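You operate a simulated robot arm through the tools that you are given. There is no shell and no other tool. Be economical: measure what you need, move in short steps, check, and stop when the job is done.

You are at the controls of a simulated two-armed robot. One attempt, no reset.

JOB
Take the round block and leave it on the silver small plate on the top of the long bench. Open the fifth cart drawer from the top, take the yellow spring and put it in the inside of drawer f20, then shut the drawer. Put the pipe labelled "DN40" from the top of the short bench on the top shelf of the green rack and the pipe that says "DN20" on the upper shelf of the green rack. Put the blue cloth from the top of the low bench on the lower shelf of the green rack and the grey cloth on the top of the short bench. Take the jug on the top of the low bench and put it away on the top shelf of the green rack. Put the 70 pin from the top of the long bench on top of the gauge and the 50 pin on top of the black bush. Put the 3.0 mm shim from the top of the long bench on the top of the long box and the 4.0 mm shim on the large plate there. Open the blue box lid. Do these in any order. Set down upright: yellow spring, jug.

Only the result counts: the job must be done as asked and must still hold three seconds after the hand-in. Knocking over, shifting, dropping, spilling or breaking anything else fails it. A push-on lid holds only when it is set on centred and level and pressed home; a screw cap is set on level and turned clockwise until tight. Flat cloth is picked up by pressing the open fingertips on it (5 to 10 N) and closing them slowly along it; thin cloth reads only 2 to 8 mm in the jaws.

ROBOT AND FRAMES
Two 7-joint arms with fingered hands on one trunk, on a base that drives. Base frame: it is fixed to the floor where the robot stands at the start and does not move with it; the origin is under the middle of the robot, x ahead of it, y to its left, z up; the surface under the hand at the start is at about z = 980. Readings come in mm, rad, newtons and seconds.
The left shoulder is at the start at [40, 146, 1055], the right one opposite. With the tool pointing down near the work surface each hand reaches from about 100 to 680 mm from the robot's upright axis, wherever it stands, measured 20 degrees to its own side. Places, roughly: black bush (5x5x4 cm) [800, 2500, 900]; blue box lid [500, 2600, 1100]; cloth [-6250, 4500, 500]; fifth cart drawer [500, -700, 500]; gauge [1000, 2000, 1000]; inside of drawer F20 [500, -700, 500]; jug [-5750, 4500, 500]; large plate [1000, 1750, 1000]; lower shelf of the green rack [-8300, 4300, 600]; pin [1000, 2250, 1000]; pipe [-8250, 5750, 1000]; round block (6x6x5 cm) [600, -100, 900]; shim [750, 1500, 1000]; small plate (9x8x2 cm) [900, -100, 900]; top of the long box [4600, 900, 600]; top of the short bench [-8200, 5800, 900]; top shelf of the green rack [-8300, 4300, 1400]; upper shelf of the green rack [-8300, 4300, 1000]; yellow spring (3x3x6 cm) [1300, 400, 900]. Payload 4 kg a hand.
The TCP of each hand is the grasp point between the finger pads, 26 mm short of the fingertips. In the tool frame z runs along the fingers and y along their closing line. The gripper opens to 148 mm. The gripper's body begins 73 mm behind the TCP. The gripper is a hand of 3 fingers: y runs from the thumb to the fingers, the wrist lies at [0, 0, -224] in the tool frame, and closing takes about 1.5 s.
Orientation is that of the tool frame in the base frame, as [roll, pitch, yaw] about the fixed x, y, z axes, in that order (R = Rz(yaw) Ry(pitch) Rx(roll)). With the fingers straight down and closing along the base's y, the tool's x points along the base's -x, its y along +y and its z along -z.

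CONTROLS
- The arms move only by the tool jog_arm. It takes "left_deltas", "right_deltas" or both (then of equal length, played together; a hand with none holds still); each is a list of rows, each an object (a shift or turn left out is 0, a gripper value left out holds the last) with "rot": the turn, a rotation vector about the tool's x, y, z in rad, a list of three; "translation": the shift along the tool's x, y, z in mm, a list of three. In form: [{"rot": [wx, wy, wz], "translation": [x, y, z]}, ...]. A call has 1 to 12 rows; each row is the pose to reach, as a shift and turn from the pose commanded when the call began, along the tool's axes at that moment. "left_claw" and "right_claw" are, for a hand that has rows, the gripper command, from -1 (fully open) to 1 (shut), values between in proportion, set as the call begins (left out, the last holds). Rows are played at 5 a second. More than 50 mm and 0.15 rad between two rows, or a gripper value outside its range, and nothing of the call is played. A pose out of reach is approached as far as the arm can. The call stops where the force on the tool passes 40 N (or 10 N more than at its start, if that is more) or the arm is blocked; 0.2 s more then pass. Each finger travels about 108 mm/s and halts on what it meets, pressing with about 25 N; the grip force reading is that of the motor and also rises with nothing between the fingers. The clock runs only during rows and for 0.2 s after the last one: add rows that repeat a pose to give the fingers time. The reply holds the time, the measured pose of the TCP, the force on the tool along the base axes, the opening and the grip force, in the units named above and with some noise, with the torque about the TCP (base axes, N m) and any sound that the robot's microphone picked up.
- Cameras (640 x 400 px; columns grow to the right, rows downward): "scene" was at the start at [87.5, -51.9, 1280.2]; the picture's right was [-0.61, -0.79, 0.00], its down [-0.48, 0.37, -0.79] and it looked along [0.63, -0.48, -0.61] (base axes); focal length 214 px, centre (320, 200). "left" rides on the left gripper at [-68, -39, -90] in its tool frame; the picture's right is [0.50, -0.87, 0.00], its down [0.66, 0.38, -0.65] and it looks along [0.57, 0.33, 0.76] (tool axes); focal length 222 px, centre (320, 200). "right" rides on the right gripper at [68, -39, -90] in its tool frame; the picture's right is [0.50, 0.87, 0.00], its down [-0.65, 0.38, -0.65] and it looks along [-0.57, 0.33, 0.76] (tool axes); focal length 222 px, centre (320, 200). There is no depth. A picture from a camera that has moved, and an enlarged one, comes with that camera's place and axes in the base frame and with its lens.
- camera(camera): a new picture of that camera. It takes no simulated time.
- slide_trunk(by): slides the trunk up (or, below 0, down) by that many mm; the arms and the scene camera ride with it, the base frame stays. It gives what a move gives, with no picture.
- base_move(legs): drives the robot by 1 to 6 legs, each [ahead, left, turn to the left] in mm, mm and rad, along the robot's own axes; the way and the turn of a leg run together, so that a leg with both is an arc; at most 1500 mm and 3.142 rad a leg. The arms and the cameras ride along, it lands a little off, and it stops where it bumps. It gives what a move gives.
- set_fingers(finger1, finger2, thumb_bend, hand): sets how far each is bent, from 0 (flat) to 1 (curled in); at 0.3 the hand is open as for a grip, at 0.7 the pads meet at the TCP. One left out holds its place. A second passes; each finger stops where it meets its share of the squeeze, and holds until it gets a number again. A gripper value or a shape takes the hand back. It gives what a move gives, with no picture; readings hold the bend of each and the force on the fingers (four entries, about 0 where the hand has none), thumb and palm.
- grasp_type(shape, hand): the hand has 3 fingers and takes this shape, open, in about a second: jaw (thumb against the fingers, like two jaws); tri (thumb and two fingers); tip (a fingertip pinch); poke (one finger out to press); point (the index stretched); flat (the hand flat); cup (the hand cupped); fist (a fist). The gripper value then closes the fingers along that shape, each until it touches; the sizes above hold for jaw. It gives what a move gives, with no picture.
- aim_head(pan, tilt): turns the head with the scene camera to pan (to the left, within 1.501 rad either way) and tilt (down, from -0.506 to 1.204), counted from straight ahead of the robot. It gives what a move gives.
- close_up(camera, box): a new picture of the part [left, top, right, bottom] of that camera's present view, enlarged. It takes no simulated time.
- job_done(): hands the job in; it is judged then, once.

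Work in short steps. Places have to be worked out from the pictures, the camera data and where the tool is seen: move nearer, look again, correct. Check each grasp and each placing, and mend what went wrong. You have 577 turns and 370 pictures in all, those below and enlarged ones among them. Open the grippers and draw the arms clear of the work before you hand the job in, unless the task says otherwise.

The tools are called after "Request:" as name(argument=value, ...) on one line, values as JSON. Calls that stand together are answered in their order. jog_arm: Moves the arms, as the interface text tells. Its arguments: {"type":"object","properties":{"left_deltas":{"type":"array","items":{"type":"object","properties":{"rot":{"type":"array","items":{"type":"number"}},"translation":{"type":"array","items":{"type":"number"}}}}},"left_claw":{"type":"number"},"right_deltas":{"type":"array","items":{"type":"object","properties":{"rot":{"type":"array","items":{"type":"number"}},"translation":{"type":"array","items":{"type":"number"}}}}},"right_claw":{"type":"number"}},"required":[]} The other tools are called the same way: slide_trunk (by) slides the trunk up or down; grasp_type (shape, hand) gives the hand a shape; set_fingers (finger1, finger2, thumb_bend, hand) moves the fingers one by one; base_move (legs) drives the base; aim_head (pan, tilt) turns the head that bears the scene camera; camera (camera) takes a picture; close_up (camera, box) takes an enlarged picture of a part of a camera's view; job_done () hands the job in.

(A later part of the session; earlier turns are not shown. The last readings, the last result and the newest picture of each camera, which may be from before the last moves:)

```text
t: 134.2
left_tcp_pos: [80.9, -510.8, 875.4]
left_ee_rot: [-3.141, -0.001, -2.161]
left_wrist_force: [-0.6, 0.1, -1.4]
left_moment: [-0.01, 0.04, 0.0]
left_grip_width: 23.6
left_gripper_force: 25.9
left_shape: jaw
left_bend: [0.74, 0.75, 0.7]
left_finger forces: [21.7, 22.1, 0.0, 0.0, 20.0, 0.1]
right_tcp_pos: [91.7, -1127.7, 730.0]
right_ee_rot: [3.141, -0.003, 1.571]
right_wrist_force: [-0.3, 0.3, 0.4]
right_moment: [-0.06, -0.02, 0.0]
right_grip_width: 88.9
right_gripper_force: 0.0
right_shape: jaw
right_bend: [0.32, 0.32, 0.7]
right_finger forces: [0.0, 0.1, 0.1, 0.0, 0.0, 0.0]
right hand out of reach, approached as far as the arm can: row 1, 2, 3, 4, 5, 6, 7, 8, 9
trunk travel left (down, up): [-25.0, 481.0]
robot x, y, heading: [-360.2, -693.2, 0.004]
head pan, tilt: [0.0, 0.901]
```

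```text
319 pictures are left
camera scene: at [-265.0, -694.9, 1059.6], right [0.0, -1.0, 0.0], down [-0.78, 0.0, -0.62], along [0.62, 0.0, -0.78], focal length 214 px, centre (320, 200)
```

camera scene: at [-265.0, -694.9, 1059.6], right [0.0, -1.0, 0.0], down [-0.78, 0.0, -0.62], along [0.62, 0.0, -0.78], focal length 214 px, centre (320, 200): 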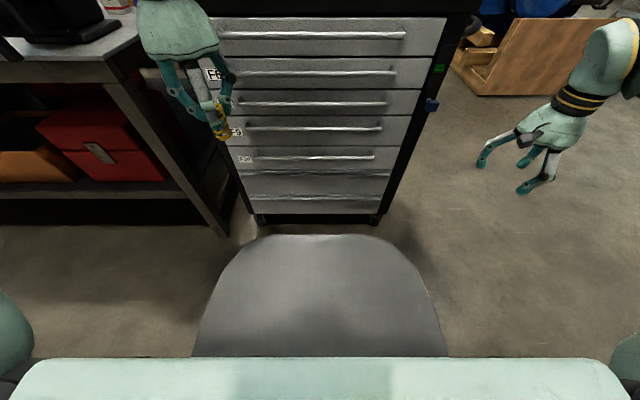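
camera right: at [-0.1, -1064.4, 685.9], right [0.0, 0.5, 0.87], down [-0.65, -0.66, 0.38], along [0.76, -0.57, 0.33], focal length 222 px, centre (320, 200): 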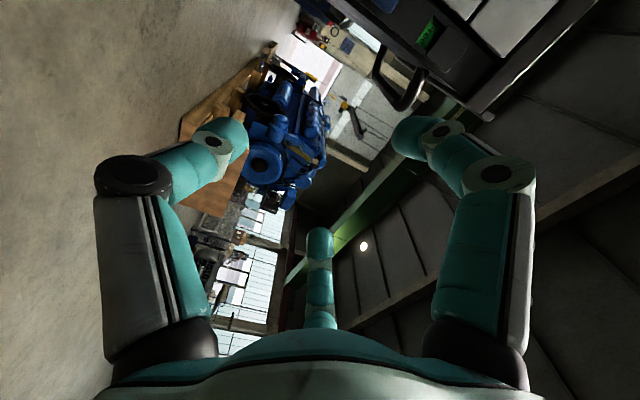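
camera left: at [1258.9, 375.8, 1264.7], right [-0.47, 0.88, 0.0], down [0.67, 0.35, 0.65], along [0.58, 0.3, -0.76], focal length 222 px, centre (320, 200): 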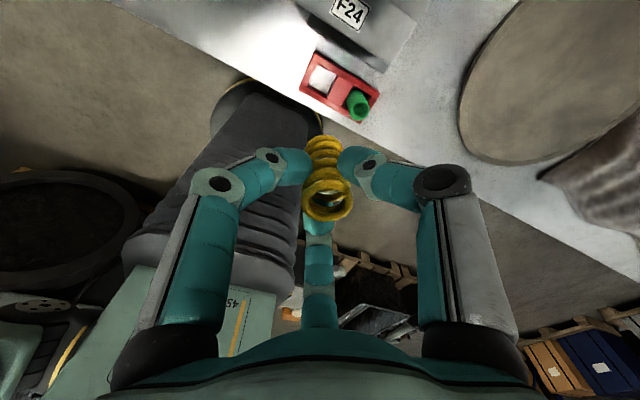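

Request:
jog_arm(right_deltas=[{"translation": [43, 6, 3]}, {"translation": [86, 12, 6]}, {"translation": [129, 19, 10]}, {"translation": [172, 25, 13]}, {"translation": [215, 32, 16]}, {"translation": [258, 38, 20]}, {"translation": [301, 45, 23]}, {"translation": [344, 51, 26]}, {"translation": [388, 58, 30]}, {"translation": [388, 58, 30]}])

Request:
camera(camera="scene")

```text
t: 136.4
left_tcp_pos: [80.0, -511.4, 874.0]
left_ee_rot: [3.141, -0.002, -2.161]
left_wrist_force: [0.0, 0.2, -1.0]
left_moment: [0.04, 0.0, 0.01]
left_grip_width: 23.7
left_gripper_force: 24.8
left_shape: jaw
left_bend: [0.74, 0.75, 0.7]
left_finger forces: [21.7, 22.1, 0.0, 0.0, 20.1, 0.1]
right_tcp_pos: [207.8, -768.8, 741.2]
right_ee_rot: [-3.136, 0.002, 1.575]
right_wrist_force: [0.6, 0.0, -0.5]
right_moment: [-0.03, -0.01, 0.01]
right_grip_width: 88.9
right_gripper_force: 0.1
right_shape: jaw
right_bend: [0.32, 0.32, 0.7]
right_finger forces: [0.1, 0.0, 0.1, 0.0, 0.0, 0.0]
right hand out of reach, approached as far as the arm can: row 6, 7, 8, 9, 10
trunk travel left (down, up): [-25.0, 481.0]
robot x, y, heading: [-358.7, -692.9, 0.002]
head pan, tilt: [0.0, 0.901]
```

```text
318 pictures are left
camera scene: at [-265.6, -694.7, 1059.7], right [0.0, -1.0, 0.0], down [-0.78, 0.0, -0.62], along [0.62, 0.0, -0.78], focal length 214 px, centre (320, 200)
```

scene: 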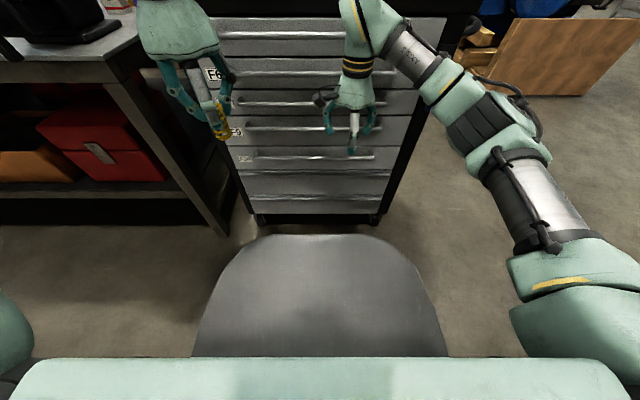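

Back off 150 mm so the arm is more extended, then pitch the hand forward while moving in front of the handle.

Request:
base_move(legs=[[-150, 0, 0]])

Request:
jog_arm(right_deltas=[{"translation": [4, 20, 14], "rot": [-0.12, 0, 0]}, {"translation": [8, 40, 28], "rot": [-0.24, 0, 0]}, {"translation": [12, 60, 42], "rot": [-0.36, 0, 0]}, {"translation": [16, 80, 56], "rot": [-0.48, 0, 0]}, {"translation": [20, 100, 70], "rot": [-0.6, 0, 0]}, {"translation": [24, 120, 84], "rot": [-0.72, 0, 0]}, {"translation": [29, 142, 101], "rot": [-0.84, 0, 0]}, {"translation": [29, 142, 101], "rot": [-0.84, 0, 0]}])

Request:
camera(camera="scene")

```text
t: 137.8
left_tcp_pos: [-73.8, -509.1, 875.1]
left_ee_rot: [-3.141, 0.0, -2.158]
left_wrist_force: [-0.3, -0.2, 0.1]
left_moment: [0.0, -0.01, -0.03]
left_grip_width: 23.6
left_gripper_force: 24.9
left_shape: jaw
left_bend: [0.74, 0.75, 0.7]
left_finger forces: [21.7, 22.1, 0.0, 0.1, 20.2, 0.1]
right_tcp_pos: [56.0, -768.7, 741.1]
right_ee_rot: [-3.134, 0.0, 1.58]
right_wrist_force: [-0.1, -0.2, 0.1]
right_moment: [-0.06, -0.01, -0.02]
right_grip_width: 88.8
right_gripper_force: 0.0
right_shape: jaw
right_bend: [0.32, 0.32, 0.7]
right_finger forces: [0.1, 0.0, 0.0, 0.0, 0.0, 0.0]
trunk travel left (down, up): [-25.0, 481.0]
robot x, y, heading: [-514.1, -692.8, 0.008]
head pan, tilt: [0.0, 0.901]
```

```text
t: 139.4
left_tcp_pos: [-72.3, -511.0, 872.9]
left_ee_rot: [3.136, -0.001, -2.159]
left_wrist_force: [1.1, 0.1, -0.7]
left_moment: [-0.01, 0.09, 0.02]
left_grip_width: 23.8
left_gripper_force: 25.1
left_shape: jaw
left_bend: [0.74, 0.75, 0.7]
left_finger forces: [21.8, 22.2, 0.1, 0.0, 20.1, 0.0]
right_tcp_pos: [297.3, -770.1, 757.2]
right_ee_rot: [2.445, 0.002, 1.631]
right_wrist_force: [-1.2, 0.1, 10.1]
right_moment: [0.22, -0.36, 0.1]
right_grip_width: 90.3
right_gripper_force: 0.0
right_shape: jaw
right_bend: [0.3, 0.31, 0.7]
right_finger forces: [6.6, 2.8, 0.0, 0.0, 0.0, 0.0]
right hand out of reach, approached as far as the arm can: row 1, 2, 3, 4, 5, 6, 7
trunk travel left (down, up): [-25.0, 481.0]
robot x, y, heading: [-510.5, -696.6, 0.005]
head pan, tilt: [0.0, 0.901]
stopped in row 7 (right hand): the force on the tool passed its limit at 106 N (the readings are from after the stop); the commanded pose is now the measured one
```

```text
317 pictures are left
camera scene: at [-418.0, -694.2, 1059.5], right [0.0, -1.0, 0.0], down [-0.78, 0.0, -0.62], along [0.62, 0.0, -0.78], focal length 214 px, centre (320, 200)
```

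scene: 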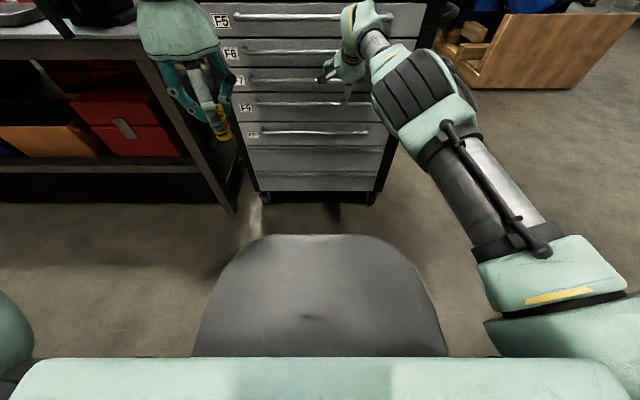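

I touched a handle bar because of an out-of-reach approximation. Back the base away and return the arm to its natural posture first.

Request:
base_move(legs=[[-350, 0, 0]])

Request:
slide_trunk(by=200)

Request:
jog_arm(right_deltas=[{"rot": [0.12, 0, 0]}, {"rot": [0.24, 0, 0]}, {"rot": [0.36, 0, 0]}, {"rot": [0.48, 0, 0]}, {"rot": [0.6, 0, 0]}, {"rot": [0.7, 0, 0]}])

Request:
jog_arm(right_deltas=[{"translation": [-40, 0, -10], "rot": [0, 0, -0.14]}, {"translation": [-80, 0, -20], "rot": [0, 0, -0.28]}, {"translation": [-120, 0, -30], "rot": [0, 0, -0.42]}, {"translation": [-160, 0, -40], "rot": [0, 0, -0.56]}, {"translation": [-200, 0, -50], "rot": [0, 0, -0.7]}, {"translation": [-240, 0, -60], "rot": [0, 0, -0.84]}, {"translation": [-280, 0, -70], "rot": [0, 0, -0.98]}, {"translation": [-320, 0, -80], "rot": [0, 0, -1.12]}, {"translation": [-360, 0, -90], "rot": [0, 0, -1.26]}, {"translation": [-360, 0, -100], "rot": [0, 0, -1.4]}, {"translation": [-360, 0, -100], "rot": [0, 0, -1.51]}, {"translation": [-360, 0, -100], "rot": [0, 0, -1.51]}])

Request:
camera(camera="scene")

```text
t: 141.6
left_tcp_pos: [-421.9, -511.3, 874.0]
left_ee_rot: [3.139, -0.001, -2.161]
left_wrist_force: [0.1, 0.4, -0.6]
left_moment: [0.02, -0.01, 0.0]
left_grip_width: 23.7
left_gripper_force: 24.9
left_shape: jaw
left_bend: [0.74, 0.75, 0.7]
left_finger forces: [21.7, 22.2, 0.1, 0.1, 20.1, 0.1]
right_tcp_pos: [-53.9, -774.1, 755.0]
right_ee_rot: [2.449, -0.001, 1.626]
right_wrist_force: [-0.6, -0.6, 0.8]
right_moment: [0.0, 0.0, 0.0]
right_grip_width: 89.2
right_gripper_force: 0.1
right_shape: jaw
right_bend: [0.32, 0.32, 0.7]
right_finger forces: [0.0, 0.0, 0.0, 0.0, 0.0, 0.0]
trunk travel left (down, up): [-25.0, 481.0]
robot x, y, heading: [-865.3, -699.7, -0.002]
head pan, tilt: [0.0, 0.901]
```

```text
t: 143.8
left_tcp_pos: [-421.0, -513.6, 1074.9]
left_ee_rot: [3.139, 0.0, -2.163]
left_wrist_force: [-1.1, 0.5, -0.8]
left_moment: [-0.02, -0.02, 0.02]
left_grip_width: 23.4
left_gripper_force: 25.1
left_shape: jaw
left_bend: [0.74, 0.75, 0.7]
left_finger forces: [21.7, 22.1, 0.1, 0.0, 20.2, 0.0]
right_tcp_pos: [-53.5, -773.0, 954.4]
right_ee_rot: [2.451, -0.002, 1.624]
right_wrist_force: [0.0, 0.5, 0.7]
right_moment: [-0.02, 0.0, 0.01]
right_grip_width: 89.0
right_gripper_force: 0.1
right_shape: jaw
right_bend: [0.32, 0.32, 0.7]
right_finger forces: [0.0, 0.0, 0.0, 0.0, 0.1, 0.1]
trunk travel left (down, up): [-225.0, 281.0]
robot x, y, heading: [-862.6, -694.9, -0.003]
head pan, tilt: [0.0, 0.901]
```

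```text
t: 145.2
left_tcp_pos: [-422.2, -512.3, 1074.9]
left_ee_rot: [3.138, -0.002, -2.163]
left_wrist_force: [1.0, 0.3, -0.7]
left_moment: [-0.02, 0.01, 0.0]
left_grip_width: 23.6
left_gripper_force: 24.9
left_shape: jaw
left_bend: [0.74, 0.75, 0.7]
left_finger forces: [21.7, 22.2, 0.1, 0.1, 20.1, 0.0]
right_tcp_pos: [-193.9, -813.5, 943.1]
right_ee_rot: [-3.14, -0.002, 1.625]
right_wrist_force: [-0.6, 0.4, 0.0]
right_moment: [-0.01, 0.01, 0.05]
right_grip_width: 89.0
right_gripper_force: 0.1
right_shape: jaw
right_bend: [0.32, 0.32, 0.7]
right_finger forces: [0.0, 0.0, 0.0, 0.0, 0.0, 0.1]
right hand out of reach, approached as far as the arm can: row 1, 2, 3, 4, 5, 6
trunk travel left (down, up): [-225.0, 281.0]
robot x, y, heading: [-861.2, -696.1, 0.0]
head pan, tilt: [0.0, 0.901]
```

```text
t: 147.8
left_tcp_pos: [-424.0, -513.9, 1076.4]
left_ee_rot: [3.14, 0.002, -2.163]
left_wrist_force: [0.3, -0.4, -0.5]
left_moment: [0.01, -0.04, -0.03]
left_grip_width: 23.7
left_gripper_force: 25.3
left_shape: jaw
left_bend: [0.74, 0.75, 0.7]
left_finger forces: [21.7, 22.2, 0.0, 0.0, 20.1, 0.0]
right_tcp_pos: [-244.5, -1091.6, 1052.1]
right_ee_rot: [3.138, -0.007, 3.135]
right_wrist_force: [-1.0, -0.7, -0.2]
right_moment: [0.03, -0.05, -0.02]
right_grip_width: 88.7
right_gripper_force: 0.1
right_shape: jaw
right_bend: [0.32, 0.32, 0.7]
right_finger forces: [0.0, 0.0, 0.1, 0.1, 0.0, 0.0]
right hand out of reach, approached as far as the arm can: row 2, 3, 4, 5, 6, 7, 8, 9, 10, 11, 12
trunk travel left (down, up): [-225.0, 281.0]
robot x, y, heading: [-865.1, -698.0, -0.001]
head pan, tilt: [0.0, 0.901]
```

```text
316 pictures are left
camera scene: at [-770.0, -697.3, 1260.7], right [0.0, -1.0, 0.0], down [-0.78, 0.0, -0.62], along [0.62, 0.0, -0.78], focal length 214 px, centre (320, 200)
```

scene: 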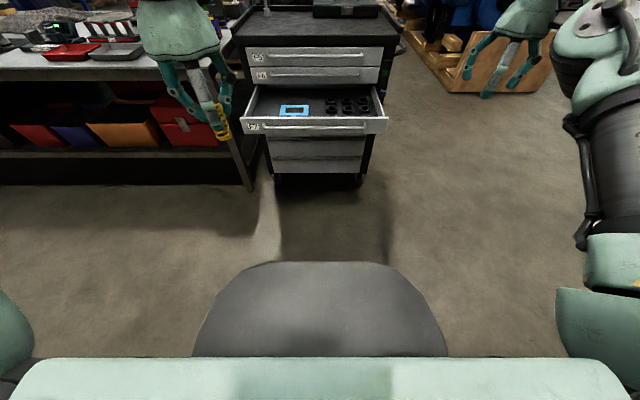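

The retreat hooked drawer F7 open – it shows hooking works, but I must shut F7 again. I shift the base left so the right arm works in its natural posture, lower the trunk, and close the right fingers for pushing.

Request:
base_move(legs=[[0, 300, 0]])

Request:
slide_trunk(by=-200)

Request:
jog_arm(right_deltas=[{"translation": [0, 0, 20]}, {"translation": [0, 0, 40]}, {"translation": [0, 0, 60]}, {"translation": [0, 0, 80]}, {"translation": [0, 0, 80]}, {"translation": [0, 0, 80]}, {"translation": [0, 0, 80]}], right_claw=1)

Request:
aim_head(pan=-0.2, tilt=0.7)

Request:
camera(camera="scene")

```text
t: 149.9
left_tcp_pos: [-424.5, -205.9, 1074.5]
left_ee_rot: [3.139, 0.001, -2.155]
left_wrist_force: [-1.1, 0.9, -0.6]
left_moment: [-0.02, 0.01, -0.01]
left_grip_width: 23.5
left_gripper_force: 25.6
left_shape: jaw
left_bend: [0.74, 0.75, 0.7]
left_finger forces: [21.7, 22.2, 0.0, 0.0, 20.1, 0.0]
right_tcp_pos: [-241.2, -781.4, 1050.0]
right_ee_rot: [3.139, -0.008, -3.141]
right_wrist_force: [0.5, 1.1, 0.4]
right_moment: [0.01, 0.02, 0.03]
right_grip_width: 88.8
right_gripper_force: 0.1
right_shape: jaw
right_bend: [0.32, 0.32, 0.7]
right_finger forces: [0.1, 0.0, 0.0, 0.0, 0.0, 0.0]
trunk travel left (down, up): [-225.0, 281.0]
robot x, y, heading: [-865.0, -390.7, 0.009]
head pan, tilt: [0.0, 0.901]
```

```text
t: 152.0
left_tcp_pos: [-423.2, -204.0, 873.6]
left_ee_rot: [3.139, 0.0, -2.155]
left_wrist_force: [-0.3, -0.3, -1.3]
left_moment: [0.0, 0.01, 0.05]
left_grip_width: 23.3
left_gripper_force: 25.0
left_shape: jaw
left_bend: [0.74, 0.75, 0.7]
left_finger forces: [21.7, 22.2, 0.1, 0.0, 20.1, 0.1]
right_tcp_pos: [-241.6, -781.0, 850.0]
right_ee_rot: [3.139, -0.007, -3.141]
right_wrist_force: [0.2, 0.3, -0.3]
right_moment: [0.01, 0.01, 0.01]
right_grip_width: 88.8
right_gripper_force: 0.1
right_shape: jaw
right_bend: [0.32, 0.32, 0.7]
right_finger forces: [0.1, 0.0, 0.1, 0.0, 0.1, 0.0]
trunk travel left (down, up): [-25.0, 481.0]
robot x, y, heading: [-863.6, -390.5, 0.012]
head pan, tilt: [0.0, 0.901]
```

```text
t: 153.6
left_tcp_pos: [-424.4, -204.4, 873.3]
left_ee_rot: [3.14, -0.001, -2.155]
left_wrist_force: [-0.3, 0.2, -0.7]
left_moment: [0.01, -0.01, 0.01]
left_grip_width: 23.5
left_gripper_force: 24.4
left_shape: jaw
left_bend: [0.74, 0.75, 0.7]
left_finger forces: [21.7, 22.1, 0.1, 0.0, 20.2, 0.0]
right_tcp_pos: [-242.0, -779.8, 769.3]
right_ee_rot: [3.14, -0.007, -3.141]
right_wrist_force: [-0.8, -0.1, 0.7]
right_moment: [-0.02, 0.01, -0.01]
right_grip_width: 0.0
right_gripper_force: 25.4
right_shape: jaw
right_bend: [0.7, 0.7, 0.7]
right_finger forces: [0.0, 0.0, 0.0, 0.0, 0.1, 0.0]
trunk travel left (down, up): [-25.0, 481.0]
robot x, y, heading: [-866.2, -394.0, 0.005]
head pan, tilt: [0.0, 0.901]
```

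```text
t: 154.4
left_tcp_pos: [-424.5, -204.5, 873.4]
left_ee_rot: [3.14, 0.001, -2.157]
left_wrist_force: [-0.5, 1.1, -1.5]
left_moment: [0.04, 0.02, 0.01]
left_grip_width: 23.6
left_gripper_force: 24.7
left_shape: jaw
left_bend: [0.74, 0.75, 0.7]
left_finger forces: [21.7, 22.2, 0.0, 0.1, 20.1, 0.0]
right_tcp_pos: [-241.4, -780.9, 769.0]
right_ee_rot: [3.139, -0.006, -3.141]
right_wrist_force: [0.2, 0.1, 0.4]
right_moment: [0.0, 0.02, 0.0]
right_grip_width: 0.1
right_gripper_force: 24.8
right_shape: jaw
right_bend: [0.7, 0.7, 0.7]
right_finger forces: [0.0, 0.0, 0.1, 0.0, 0.0, 0.1]
trunk travel left (down, up): [-25.0, 481.0]
robot x, y, heading: [-867.0, -390.2, 0.004]
head pan, tilt: [-0.201, 0.7]
```

```text
315 pictures are left
camera scene: at [-761.3, -406.9, 1075.8], right [-0.19, -0.98, 0.0], down [-0.63, 0.12, -0.76], along [0.75, -0.15, -0.64], focal length 214 px, centre (320, 200)
```

scene: 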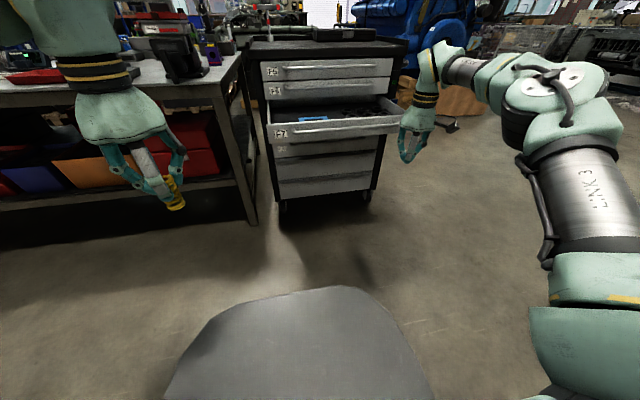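

Natural posture now. Align hand at y≈-700, z≈745, then push F7 shut by driving ahead in steps.

Request:
jog_arm(right_deltas=[{"translation": [0, 40, 12]}, {"translation": [0, 80, 24]}, {"translation": [0, 80, 24]}])

Request:
base_move(legs=[[350, 0, 0]])

Request:
camera(camera="scene")

```text
t: 155.2
left_tcp_pos: [-423.8, -205.4, 874.3]
left_ee_rot: [3.14, 0.002, -2.153]
left_wrist_force: [-1.1, -0.3, -0.9]
left_moment: [0.01, -0.02, 0.0]
left_grip_width: 23.6
left_gripper_force: 24.9
left_shape: jaw
left_bend: [0.74, 0.75, 0.7]
left_finger forces: [21.7, 22.2, 0.0, 0.0, 20.1, 0.0]
right_tcp_pos: [-243.3, -701.3, 747.4]
right_ee_rot: [-3.141, -0.007, 3.141]
right_wrist_force: [0.2, -1.1, -0.5]
right_moment: [0.0, 0.0, -0.02]
right_grip_width: 0.0
right_gripper_force: 25.0
right_shape: jaw
right_bend: [0.7, 0.7, 0.7]
right_finger forces: [0.0, 0.0, 0.0, 0.0, 0.0, 0.0]
trunk travel left (down, up): [-25.0, 481.0]
robot x, y, heading: [-862.0, -395.6, 0.004]
head pan, tilt: [-0.201, 0.7]
```

```text
t: 157.5
left_tcp_pos: [-68.5, -206.1, 873.2]
left_ee_rot: [3.139, 0.001, -2.161]
left_wrist_force: [0.0, 0.1, -1.0]
left_moment: [0.02, -0.01, 0.0]
left_grip_width: 23.6
left_gripper_force: 24.5
left_shape: jaw
left_bend: [0.74, 0.75, 0.7]
left_finger forces: [21.7, 22.2, 0.0, 0.0, 20.0, 0.0]
right_tcp_pos: [110.2, -703.4, 746.7]
right_ee_rot: [3.139, -0.007, 3.137]
right_wrist_force: [0.2, 0.1, 0.3]
right_moment: [0.01, 0.01, -0.01]
right_grip_width: 0.1
right_gripper_force: 24.7
right_shape: jaw
right_bend: [0.7, 0.7, 0.7]
right_finger forces: [0.1, 0.0, 0.0, 0.1, 0.1, 0.0]
trunk travel left (down, up): [-25.0, 481.0]
robot x, y, heading: [-510.1, -393.4, 0.002]
head pan, tilt: [-0.201, 0.7]
```

```text
314 pictures are left
camera scene: at [-406.2, -406.2, 1075.7], right [-0.2, -0.98, 0.0], down [-0.63, 0.13, -0.76], along [0.75, -0.15, -0.64], focal length 214 px, centre (320, 200)
```

scene: 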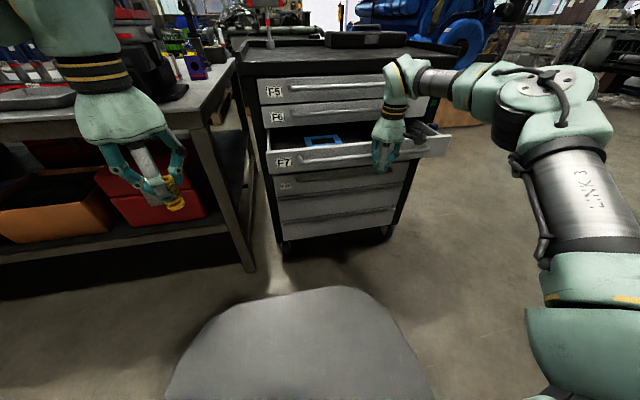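

Request:
close_up(camera="scene", box=[240, 60, 460, 240])

```text
2.22 times, centred on (350, 150) of scene
camera zoom: at [-406.2, -406.2, 1075.7], right [-0.2, -0.98, 0.0], down [-0.63, 0.13, -0.76], along [0.75, -0.15, -0.64], focal length 477 px, centre (253, 311)
```

zoom: 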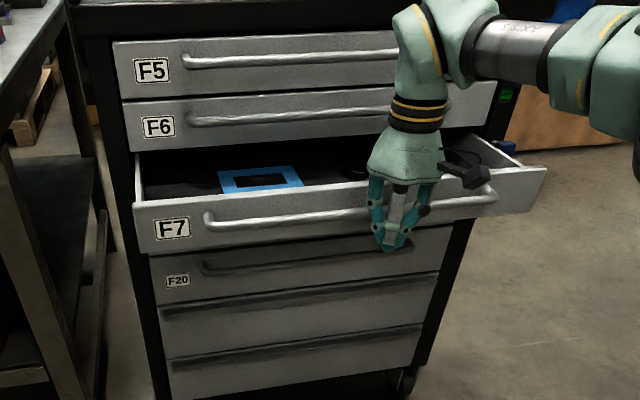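

Request:
base_move(legs=[[100, 0, 0]])

Request:
close_up(camera="scene", box=[240, 60, 460, 240])

```text
t: 158.6
left_tcp_pos: [29.1, -206.9, 872.9]
left_ee_rot: [3.137, 0.001, -2.163]
left_wrist_force: [0.9, 0.6, -0.4]
left_moment: [0.04, -0.03, -0.01]
left_grip_width: 23.7
left_gripper_force: 24.9
left_shape: jaw
left_bend: [0.74, 0.75, 0.7]
left_finger forces: [21.7, 22.2, 0.0, 0.1, 20.1, 0.1]
right_tcp_pos: [208.2, -702.9, 745.9]
right_ee_rot: [3.14, -0.008, 3.134]
right_wrist_force: [0.3, 0.3, -0.7]
right_moment: [0.0, 0.02, 0.02]
right_grip_width: 0.0
right_gripper_force: 25.3
right_shape: jaw
right_bend: [0.7, 0.7, 0.7]
right_finger forces: [0.0, 0.0, 0.1, 0.0, 0.0, 0.0]
trunk travel left (down, up): [-25.0, 481.0]
robot x, y, heading: [-411.1, -389.5, 0.002]
head pan, tilt: [-0.201, 0.7]
```

```text
2.22 times, centred on (350, 150) of scene
camera zoom: at [-307.1, -406.3, 1075.7], right [-0.2, -0.98, 0.0], down [-0.63, 0.13, -0.76], along [0.75, -0.15, -0.65], focal length 477 px, centre (253, 311)
```

zoom: 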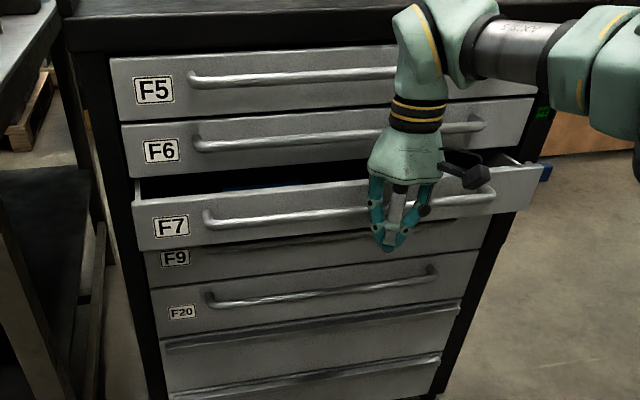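

Request:
base_move(legs=[[60, 0, 0]])

Request:
close_up(camera="scene", box=[240, 60, 460, 240])

```text
t: 159.6
left_tcp_pos: [90.8, -207.5, 872.6]
left_ee_rot: [3.138, -0.002, -2.166]
left_wrist_force: [-0.4, -0.4, -0.5]
left_moment: [-0.01, 0.03, -0.03]
left_grip_width: 23.9
left_gripper_force: 25.3
left_shape: jaw
left_bend: [0.74, 0.75, 0.7]
left_finger forces: [21.7, 22.2, 0.0, 0.1, 20.1, 0.1]
right_tcp_pos: [266.9, -704.0, 745.7]
right_ee_rot: [3.14, -0.009, 3.136]
right_wrist_force: [0.5, 0.0, -0.6]
right_moment: [0.02, 0.04, 0.02]
right_grip_width: 0.0
right_gripper_force: 25.0
right_shape: jaw
right_bend: [0.7, 0.7, 0.7]
right_finger forces: [0.0, 0.0, 0.0, 0.1, 0.0, 0.1]
trunk travel left (down, up): [-25.0, 481.0]
robot x, y, heading: [-349.1, -389.1, -0.003]
head pan, tilt: [-0.201, 0.7]
```

```text
2.22 times, centred on (350, 150) of scene
camera zoom: at [-246.8, -406.4, 1075.6], right [-0.2, -0.98, 0.0], down [-0.63, 0.13, -0.76], along [0.75, -0.15, -0.65], focal length 477 px, centre (253, 311)
```

zoom: 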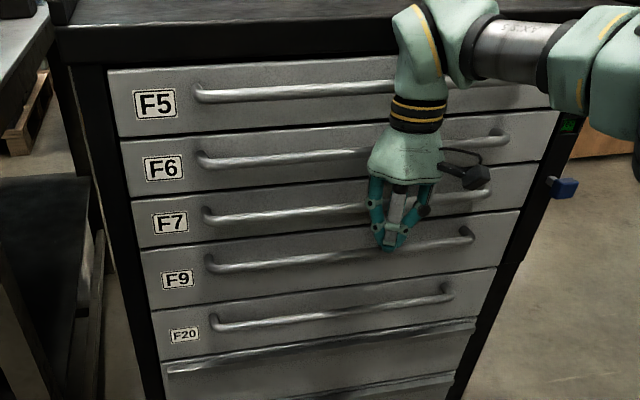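

F7 looks shut; press forward a little with the arm to be sure.

Request:
jog_arm(right_deltas=[{"translation": [-6, 0, 0]}, {"translation": [-12, 0, 0]}, {"translation": [-18, 0, 0]}])

Request:
close_up(camera="scene", box=[250, 100, 350, 200])

```text
t: 160.4
left_tcp_pos: [87.1, -207.1, 874.5]
left_ee_rot: [3.141, 0.001, -2.166]
left_wrist_force: [-0.7, 0.5, 0.1]
left_moment: [0.01, -0.02, 0.01]
left_grip_width: 23.9
left_gripper_force: 25.0
left_shape: jaw
left_bend: [0.74, 0.75, 0.7]
left_finger forces: [21.6, 22.2, 0.1, 0.0, 20.1, 0.0]
right_tcp_pos: [276.0, -703.5, 745.5]
right_ee_rot: [3.135, -0.019, 3.132]
right_wrist_force: [-21.0, 2.1, 4.0]
right_moment: [-0.18, -1.94, 0.19]
right_grip_width: 0.0
right_gripper_force: 25.4
right_shape: jaw
right_bend: [0.7, 0.7, 0.7]
right_finger forces: [0.1, 4.4, 0.1, 0.1, 0.1, 18.0]
trunk travel left (down, up): [-25.0, 481.0]
robot x, y, heading: [-350.9, -386.5, -0.007]
head pan, tilt: [-0.201, 0.7]
stopped in row 3 (right hand): the force on the tool passed its limit at 49 N (the readings are from after the stop); the commanded pose is now the measured one
```

```text
4.00 times, centred on (300, 150) of scene
camera zoom: at [-252.3, -406.1, 1076.2], right [-0.2, -0.98, 0.0], down [-0.63, 0.13, -0.77], along [0.75, -0.16, -0.64], focal length 858 px, centre (400, 400)
```

zoom: 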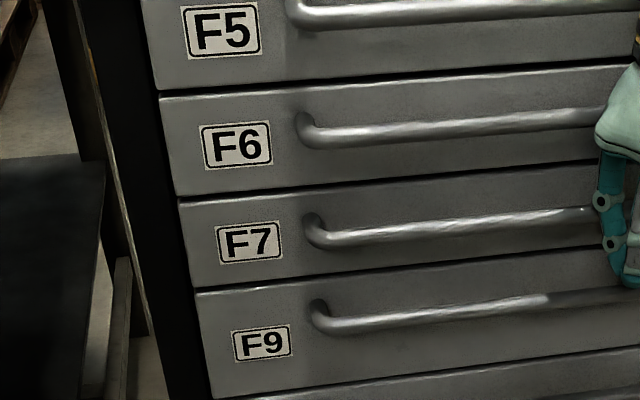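

F7 is firmly shut. Now back off 170 mm and pitch the right hand forward from this natural posture, lowering to F20's bar height (~587).

Request:
base_move(legs=[[-170, 0, 0]])

Request:
jog_arm(right_deltas=[{"translation": [0, 0, 16], "rot": [0, -0.133, 0]}, {"translation": [0, 0, 32], "rot": [0, -0.266, 0]}, {"translation": [0, 0, 48], "rot": [0, -0.4, 0]}, {"translation": [0, 0, 64], "rot": [0, -0.533, 0]}, {"translation": [0, 0, 80], "rot": [0, -0.666, 0]}, {"translation": [0, 0, 96], "rot": [0, -0.8, 0]}, {"translation": [0, 0, 112], "rot": [0, -0.933, 0]}, {"translation": [0, 0, 128], "rot": [0, -1.066, 0]}, {"translation": [0, 0, 140], "rot": [0, -1.2, 0]}, {"translation": [0, 0, 140], "rot": [0, -1.2, 0]}], right_claw=-0.2)

Request:
jog_arm(right_deltas=[{"rot": [0, 0, 0.13]}, {"rot": [0, 0, 0.26]}, {"rot": [0, 0, 0.39]}, {"rot": [0, 0, 0.52]}, {"rot": [0, 0, 0.52]}])

Request:
camera(camera="scene")

Request:
camera(camera="right")

```text
t: 161.1
left_tcp_pos: [80.0, -208.9, 875.0]
left_ee_rot: [3.14, 0.0, -2.163]
left_wrist_force: [-0.9, -0.2, 0.3]
left_moment: [-0.02, -0.02, -0.02]
left_grip_width: 23.5
left_gripper_force: 24.9
left_shape: jaw
left_bend: [0.74, 0.75, 0.7]
left_finger forces: [21.7, 22.2, 0.1, 0.0, 20.1, 0.0]
right_tcp_pos: [271.5, -704.0, 744.5]
right_ee_rot: [3.138, -0.016, 3.13]
right_wrist_force: [-0.1, -0.3, 0.1]
right_moment: [0.01, -0.01, 0.02]
right_grip_width: 0.0
right_gripper_force: 25.1
right_shape: jaw
right_bend: [0.7, 0.7, 0.7]
right_finger forces: [0.1, 0.1, 0.0, 0.0, 0.0, 0.0]
trunk travel left (down, up): [-25.0, 481.0]
robot x, y, heading: [-357.5, -392.1, -0.004]
head pan, tilt: [-0.201, 0.7]
stopped in leg 1: the robot was blocked; the commanded pose is now the measured one
```

```text
t: 163.3
left_tcp_pos: [80.7, -209.3, 874.3]
left_ee_rot: [3.141, -0.001, -2.165]
left_wrist_force: [-0.1, -0.3, 0.2]
left_moment: [0.01, 0.01, 0.04]
left_grip_width: 23.5
left_gripper_force: 24.7
left_shape: jaw
left_bend: [0.74, 0.75, 0.7]
left_finger forces: [21.7, 22.3, 0.1, 0.1, 20.0, 0.1]
right_tcp_pos: [276.5, -720.4, 632.5]
right_ee_rot: [3.025, 0.994, 3.097]
right_wrist_force: [4.0, -4.9, 13.3]
right_moment: [0.47, -0.49, -0.31]
right_grip_width: 95.2
right_gripper_force: 0.0
right_shape: jaw
right_bend: [0.32, 0.19, 0.7]
right_finger forces: [0.0, 13.4, 0.0, 0.1, 0.0, 0.1]
right hand out of reach, approached as far as the arm can: row 7, 8, 9, 10
trunk travel left (down, up): [-25.0, 481.0]
robot x, y, heading: [-358.8, -391.3, -0.004]
head pan, tilt: [-0.201, 0.7]
```

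```text
t: 164.5
left_tcp_pos: [80.9, -207.0, 874.0]
left_ee_rot: [3.141, 0.001, -2.163]
left_wrist_force: [0.3, 0.4, -0.1]
left_moment: [0.0, -0.02, -0.01]
left_grip_width: 23.6
left_gripper_force: 25.1
left_shape: jaw
left_bend: [0.74, 0.75, 0.7]
left_finger forces: [21.7, 22.3, 0.1, 0.1, 20.1, 0.1]
right_tcp_pos: [276.8, -715.0, 628.6]
right_ee_rot: [2.434, 0.763, 2.349]
right_wrist_force: [-0.5, 5.9, 10.7]
right_moment: [-0.21, -0.56, 0.37]
right_grip_width: 95.5
right_gripper_force: 0.0
right_shape: jaw
right_bend: [0.32, 0.17, 0.7]
right_finger forces: [0.1, 10.4, 0.0, 0.1, 0.0, 0.0]
trunk travel left (down, up): [-25.0, 481.0]
robot x, y, heading: [-359.5, -387.5, 0.002]
head pan, tilt: [-0.201, 0.7]
```

```text
309 pictures are left
camera scene: at [-258.6, -405.2, 1076.0], right [-0.2, -0.98, 0.0], down [-0.63, 0.13, -0.77], along [0.75, -0.16, -0.64], focal length 214 px, centre (320, 200)
```

scene: 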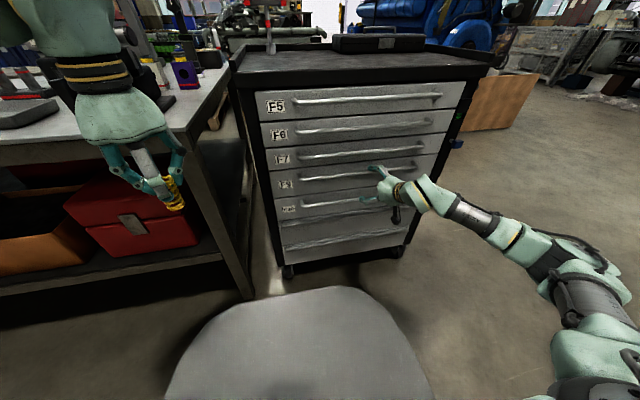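

```text
308 pictures are left
camera right: at [158.6, -720.4, 612.9], right [-0.06, 1.0, 0.06], down [-0.13, -0.07, 0.99], along [0.99, 0.05, 0.13], focal length 222 px, centre (320, 200)
```

right: 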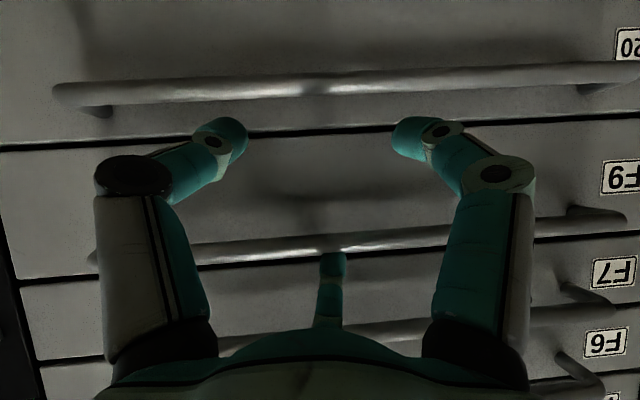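

The hand is now pitched with one digit up; it touches F9's bar lightly. Draw back 60 mm, then down to F20's bar level.

Request:
jog_arm(right_deltas=[{"translation": [15, -7, -25]}, {"translation": [30.5, -13.5, -50]}, {"translation": [53, -29, -32]}, {"translation": [75, -44, -14]}, {"translation": [75, -44, -14]}])

Request:
camera(camera="right")

Request:
close_up(camera="scene", box=[240, 80, 500, 280])

```text
t: 165.7
left_tcp_pos: [82.3, -207.0, 873.3]
left_ee_rot: [3.139, -0.003, -2.164]
left_wrist_force: [0.4, 0.4, -0.3]
left_moment: [0.02, 0.02, -0.02]
left_grip_width: 23.4
left_gripper_force: 24.8
left_shape: jaw
left_bend: [0.74, 0.75, 0.7]
left_finger forces: [21.7, 22.3, 0.0, 0.1, 20.0, 0.1]
right_tcp_pos: [207.9, -745.5, 591.9]
right_ee_rot: [2.42, 0.753, 2.367]
right_wrist_force: [-0.5, 0.2, 0.7]
right_moment: [-0.02, 0.04, 0.03]
right_grip_width: 89.1
right_gripper_force: 0.1
right_shape: jaw
right_bend: [0.32, 0.32, 0.7]
right_finger forces: [0.0, 0.0, 0.1, 0.0, 0.0, 0.1]
right hand out of reach, approached as far as the arm can: row 1, 2, 3, 4, 5
trunk travel left (down, up): [-25.0, 481.0]
robot x, y, heading: [-358.9, -389.0, -0.001]
head pan, tilt: [-0.201, 0.7]
```

```text
307 pictures are left
camera right: at [89.2, -753.0, 575.0], right [-0.08, 0.99, 0.08], down [-0.12, -0.09, 0.99], along [0.99, 0.07, 0.13], focal length 222 px, centre (320, 200)
```

right: 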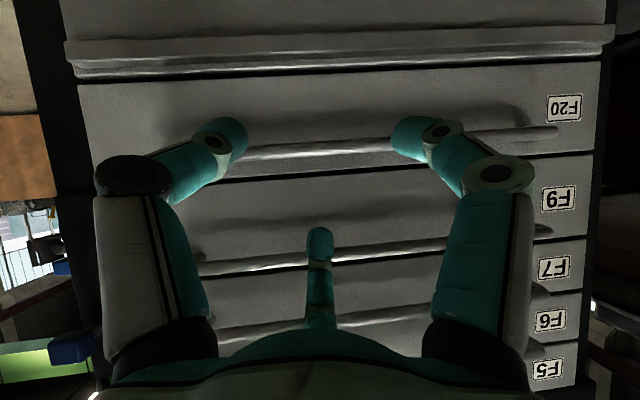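

```text
2.00 times, centred on (370, 180) of scene
camera zoom: at [-257.2, -406.1, 1075.8], right [-0.2, -0.98, 0.0], down [-0.63, 0.13, -0.76], along [0.75, -0.15, -0.64], focal length 429 px, centre (220, 240)
```

zoom: 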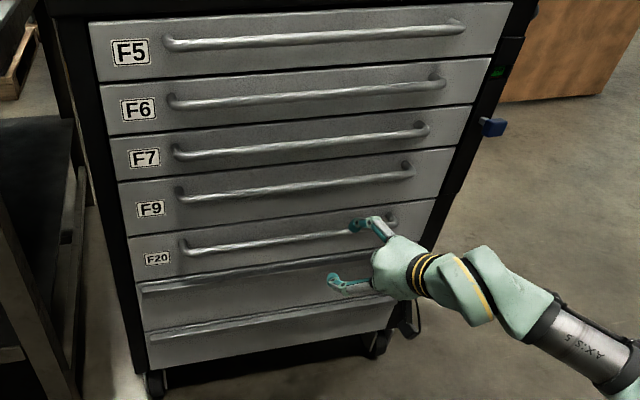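

Use trunk and base for positioning: lower trunk by 25 and drive ahead 60, then look.

Request:
slide_trunk(by=-25)

Request:
base_move(legs=[[60, 0, 0]])

Request:
camera(camera="right")

Request:
close_up(camera="scene", box=[240, 120, 500, 320])

```text
t: 166.4
left_tcp_pos: [82.8, -206.7, 850.1]
left_ee_rot: [3.14, 0.0, -2.164]
left_wrist_force: [0.5, -1.0, -0.2]
left_moment: [-0.01, -0.06, 0.03]
left_grip_width: 23.9
left_gripper_force: 25.7
left_shape: jaw
left_bend: [0.74, 0.75, 0.7]
left_finger forces: [21.8, 22.3, 0.0, 0.0, 20.1, 0.1]
right_tcp_pos: [207.1, -745.6, 567.9]
right_ee_rot: [2.417, 0.751, 2.365]
right_wrist_force: [-0.3, 0.5, 0.5]
right_moment: [0.0, 0.03, -0.03]
right_grip_width: 89.0
right_gripper_force: 0.0
right_shape: jaw
right_bend: [0.32, 0.32, 0.7]
right_finger forces: [0.0, 0.0, 0.0, 0.0, 0.0, 0.1]
trunk travel left (down, up): [0.0, 506.0]
robot x, y, heading: [-358.2, -394.5, -0.007]
head pan, tilt: [-0.201, 0.7]
```

```text
t: 167.4
left_tcp_pos: [143.0, -210.4, 849.2]
left_ee_rot: [3.14, -0.002, -2.166]
left_wrist_force: [1.0, 1.3, -0.2]
left_moment: [-0.01, 0.02, -0.03]
left_grip_width: 23.7
left_gripper_force: 25.8
left_shape: jaw
left_bend: [0.74, 0.75, 0.7]
left_finger forces: [21.8, 22.3, 0.1, 0.1, 20.2, 0.0]
right_tcp_pos: [267.2, -745.0, 566.8]
right_ee_rot: [2.42, 0.751, 2.365]
right_wrist_force: [0.5, -0.9, -0.7]
right_moment: [0.0, 0.02, -0.02]
right_grip_width: 88.8
right_gripper_force: 0.0
right_shape: jaw
right_bend: [0.32, 0.32, 0.7]
right_finger forces: [0.0, 0.0, 0.0, 0.0, 0.1, 0.1]
trunk travel left (down, up): [0.0, 506.0]
robot x, y, heading: [-298.7, -389.8, -0.005]
head pan, tilt: [-0.201, 0.7]
```

```text
305 pictures are left
camera right: at [149.7, -753.5, 550.7], right [-0.08, 0.99, 0.08], down [-0.12, -0.09, 0.99], along [0.99, 0.07, 0.13], focal length 222 px, centre (320, 200)
```

right: 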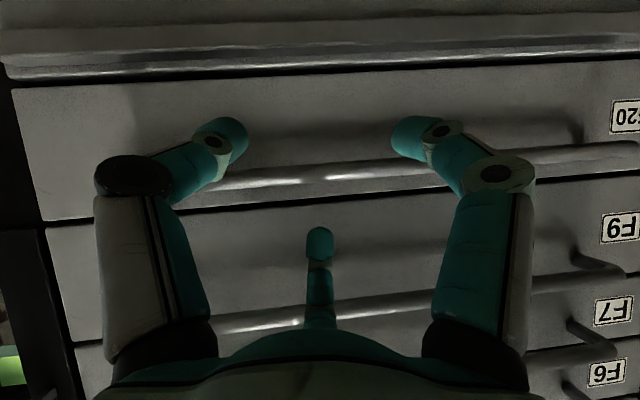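

```text
2.00 times, centred on (370, 220) of scene
camera zoom: at [-196.0, -406.8, 1052.0], right [-0.2, -0.98, 0.0], down [-0.63, 0.13, -0.76], along [0.75, -0.16, -0.65], focal length 429 px, centre (220, 160)
```

zoom: 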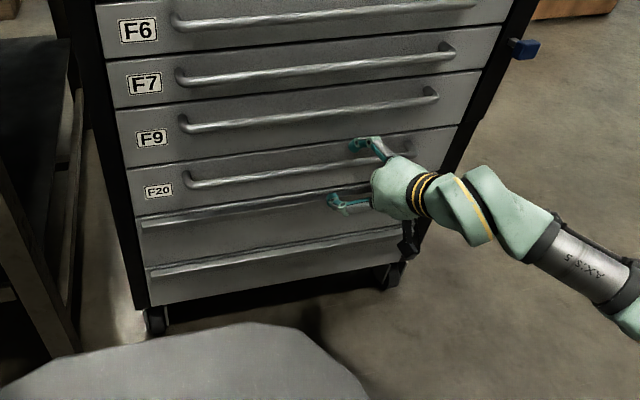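

The bar lies between the upper and lower digits. Drive ahead 45 mm more and look.

Request:
base_move(legs=[[42, 0, 0]])

Request:
camera(camera="right")

Request:
close_up(camera="scene", box=[280, 160, 440, 280])

```text
t: 168.3
left_tcp_pos: [184.2, -208.8, 849.5]
left_ee_rot: [3.139, -0.003, -2.166]
left_wrist_force: [-0.2, 0.3, -1.2]
left_moment: [0.0, 0.02, -0.02]
left_grip_width: 23.6
left_gripper_force: 25.7
left_shape: jaw
left_bend: [0.74, 0.75, 0.7]
left_finger forces: [21.7, 22.3, 0.1, 0.0, 20.1, 0.1]
right_tcp_pos: [309.2, -746.0, 567.7]
right_ee_rot: [2.42, 0.753, 2.366]
right_wrist_force: [-4.4, 0.0, 0.9]
right_moment: [0.01, -0.16, 0.01]
right_grip_width: 87.0
right_gripper_force: 0.1
right_shape: jaw
right_bend: [0.32, 0.33, 0.7]
right_finger forces: [0.0, 4.4, 0.0, 0.1, 0.0, 0.0]
trunk travel left (down, up): [0.0, 506.0]
robot x, y, heading: [-256.2, -392.9, -0.003]
head pan, tilt: [-0.201, 0.7]
```

```text
303 pictures are left
camera right: at [191.3, -753.5, 551.4], right [-0.08, 0.99, 0.08], down [-0.12, -0.09, 0.99], along [0.99, 0.07, 0.13], focal length 222 px, centre (320, 200)
```

right: 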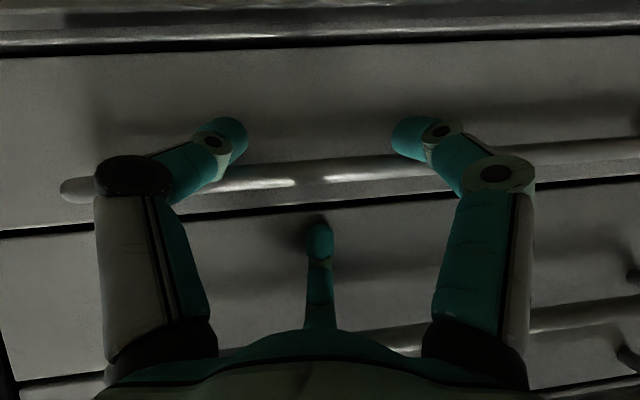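

```text
3.33 times, centred on (360, 220) of scene
camera zoom: at [-154.8, -406.8, 1052.1], right [-0.2, -0.98, 0.0], down [-0.63, 0.13, -0.76], along [0.75, -0.16, -0.64], focal length 715 px, centre (187, 133)
```

zoom: 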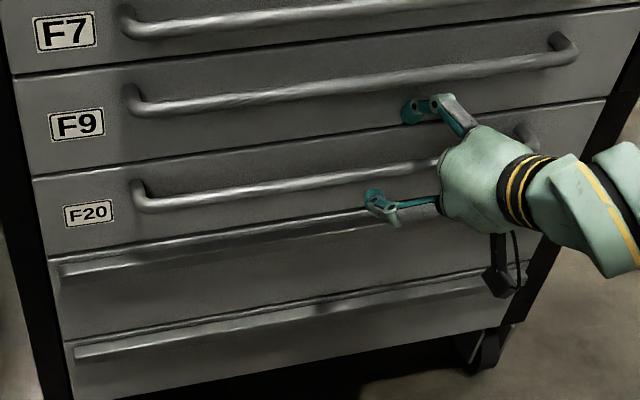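

The upper fingertip touches the drawer face beyond the bar; close the hand on the bar.

Request:
jog_arm(right_deltas=[{"translation": [0, 0, 0]}, {"translation": [0, 0, 0]}, {"translation": [0, 0, 0]}, {"translation": [0, 0, 0]}, {"translation": [0, 0, 0]}, {"translation": [0, 0, 0]}, {"translation": [0, 0, 0]}], right_claw=1)

Request:
camera(camera="right")

```text
t: 169.9
left_tcp_pos: [183.5, -210.6, 850.7]
left_ee_rot: [3.138, 0.002, -2.165]
left_wrist_force: [-0.1, 0.1, -0.7]
left_moment: [0.01, -0.02, 0.03]
left_grip_width: 23.6
left_gripper_force: 24.9
left_shape: jaw
left_bend: [0.74, 0.75, 0.7]
left_finger forces: [21.7, 22.3, 0.0, 0.0, 20.1, 0.1]
right_tcp_pos: [307.4, -747.9, 560.4]
right_ee_rot: [2.429, 0.739, 2.37]
right_wrist_force: [-32.1, -9.3, -20.3]
right_moment: [0.18, 0.7, -0.44]
right_grip_width: 15.4
right_gripper_force: 24.6
right_shape: jaw
right_bend: [0.73, 0.79, 0.69]
right_finger forces: [19.1, 17.3, 0.1, 0.0, 42.6, 0.0]
trunk travel left (down, up): [0.0, 506.0]
robot x, y, heading: [-253.7, -390.1, -0.003]
head pan, tilt: [-0.201, 0.7]
```

```text
301 pictures are left
camera right: at [187.7, -754.5, 547.1], right [-0.08, 0.99, 0.08], down [-0.11, -0.09, 0.99], along [0.99, 0.07, 0.12], focal length 222 px, centre (320, 200)
```

right: 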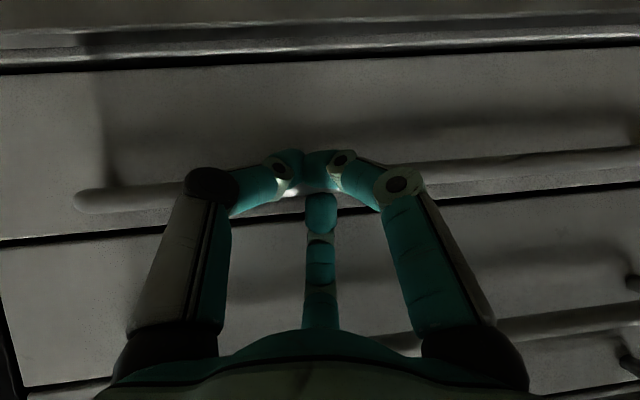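

Gripped the bar. Drive backward.

Request:
base_move(legs=[[-280, 0, 0]])

Request:
camera(camera="scene")

```text
t: 171.8
left_tcp_pos: [-91.3, -207.7, 849.6]
left_ee_rot: [3.14, -0.001, -2.164]
left_wrist_force: [0.1, 0.0, -0.4]
left_moment: [0.03, 0.01, 0.0]
left_grip_width: 23.4
left_gripper_force: 24.6
left_shape: jaw
left_bend: [0.74, 0.75, 0.7]
left_finger forces: [21.7, 22.3, 0.1, 0.0, 20.0, 0.0]
right_tcp_pos: [34.6, -745.1, 568.5]
right_ee_rot: [2.418, 0.753, 2.362]
right_wrist_force: [-0.4, -0.2, 0.1]
right_moment: [0.02, -0.01, 0.0]
right_grip_width: 11.0
right_gripper_force: 25.8
right_shape: jaw
right_bend: [0.73, 0.8, 0.7]
right_finger forces: [0.0, 0.0, 0.0, 0.0, 0.0, 0.0]
trunk travel left (down, up): [0.0, 506.0]
robot x, y, heading: [-529.5, -388.0, -0.004]
head pan, tilt: [-0.201, 0.7]
```

```text
300 pictures are left
camera scene: at [-429.9, -406.0, 1052.3], right [-0.2, -0.98, 0.0], down [-0.63, 0.13, -0.77], along [0.75, -0.15, -0.64], focal length 214 px, centre (320, 200)
```

scene: 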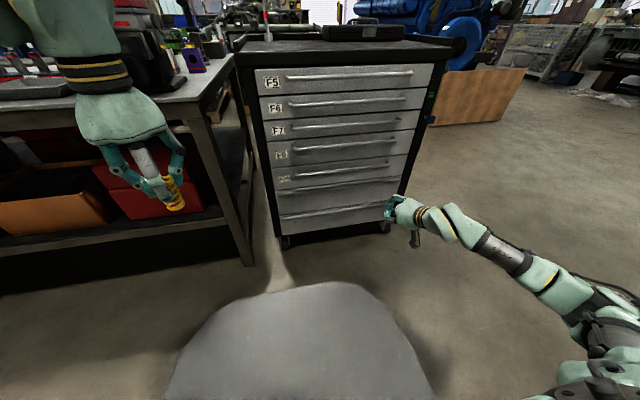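

It slipped off – grip too shallow. I'll steepen the hand by 0.25 rad, lower slightly, and approach deeper with a narrower opening.

Request:
jog_arm(right_deltas=[{"translation": [3.5, -2.4, 2.7], "rot": [0.065, 0.107, 0.01]}, {"translation": [6.9, -4.7, 5.5], "rot": [0.129, 0.213, 0.021]}, {"translation": [6.9, -4.7, 5.5], "rot": [0.129, 0.213, 0.021]}, {"translation": [6.9, -4.7, 5.5], "rot": [0.129, 0.213, 0.021]}, {"translation": [6.9, -4.7, 5.5], "rot": [0.129, 0.213, 0.021]}], right_claw=0.25)

Request:
camera(camera="right")

```text
t: 173.0
left_tcp_pos: [-89.3, -208.0, 850.7]
left_ee_rot: [3.138, 0.0, -2.163]
left_wrist_force: [0.7, -0.7, 0.1]
left_moment: [0.0, 0.04, 0.02]
left_grip_width: 23.5
left_gripper_force: 25.0
left_shape: jaw
left_bend: [0.74, 0.75, 0.7]
left_finger forces: [21.6, 22.2, 0.1, 0.1, 20.1, 0.0]
right_tcp_pos: [37.0, -743.7, 558.9]
right_ee_rot: [2.631, 0.566, 2.499]
right_wrist_force: [0.2, -0.1, -0.3]
right_moment: [-0.03, -0.01, 0.02]
right_grip_width: 55.1
right_gripper_force: 0.0
right_shape: jaw
right_bend: [0.77, 0.77, 0.7]
right_finger forces: [0.0, 0.0, 0.0, 0.1, 0.0, 0.0]
trunk travel left (down, up): [0.0, 506.0]
robot x, y, heading: [-531.9, -384.5, -0.007]
head pan, tilt: [-0.201, 0.7]
```

```text
299 pictures are left
camera right: at [-83.1, -752.3, 571.5], right [-0.07, 0.99, 0.09], down [0.12, -0.08, 0.99], along [0.99, 0.08, -0.12], focal length 222 px, centre (320, 200)
```

right: 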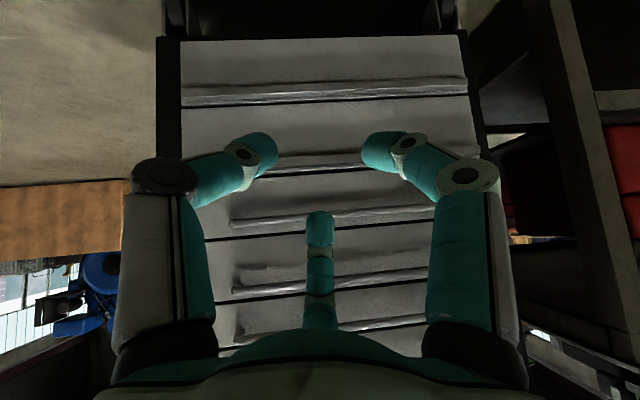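

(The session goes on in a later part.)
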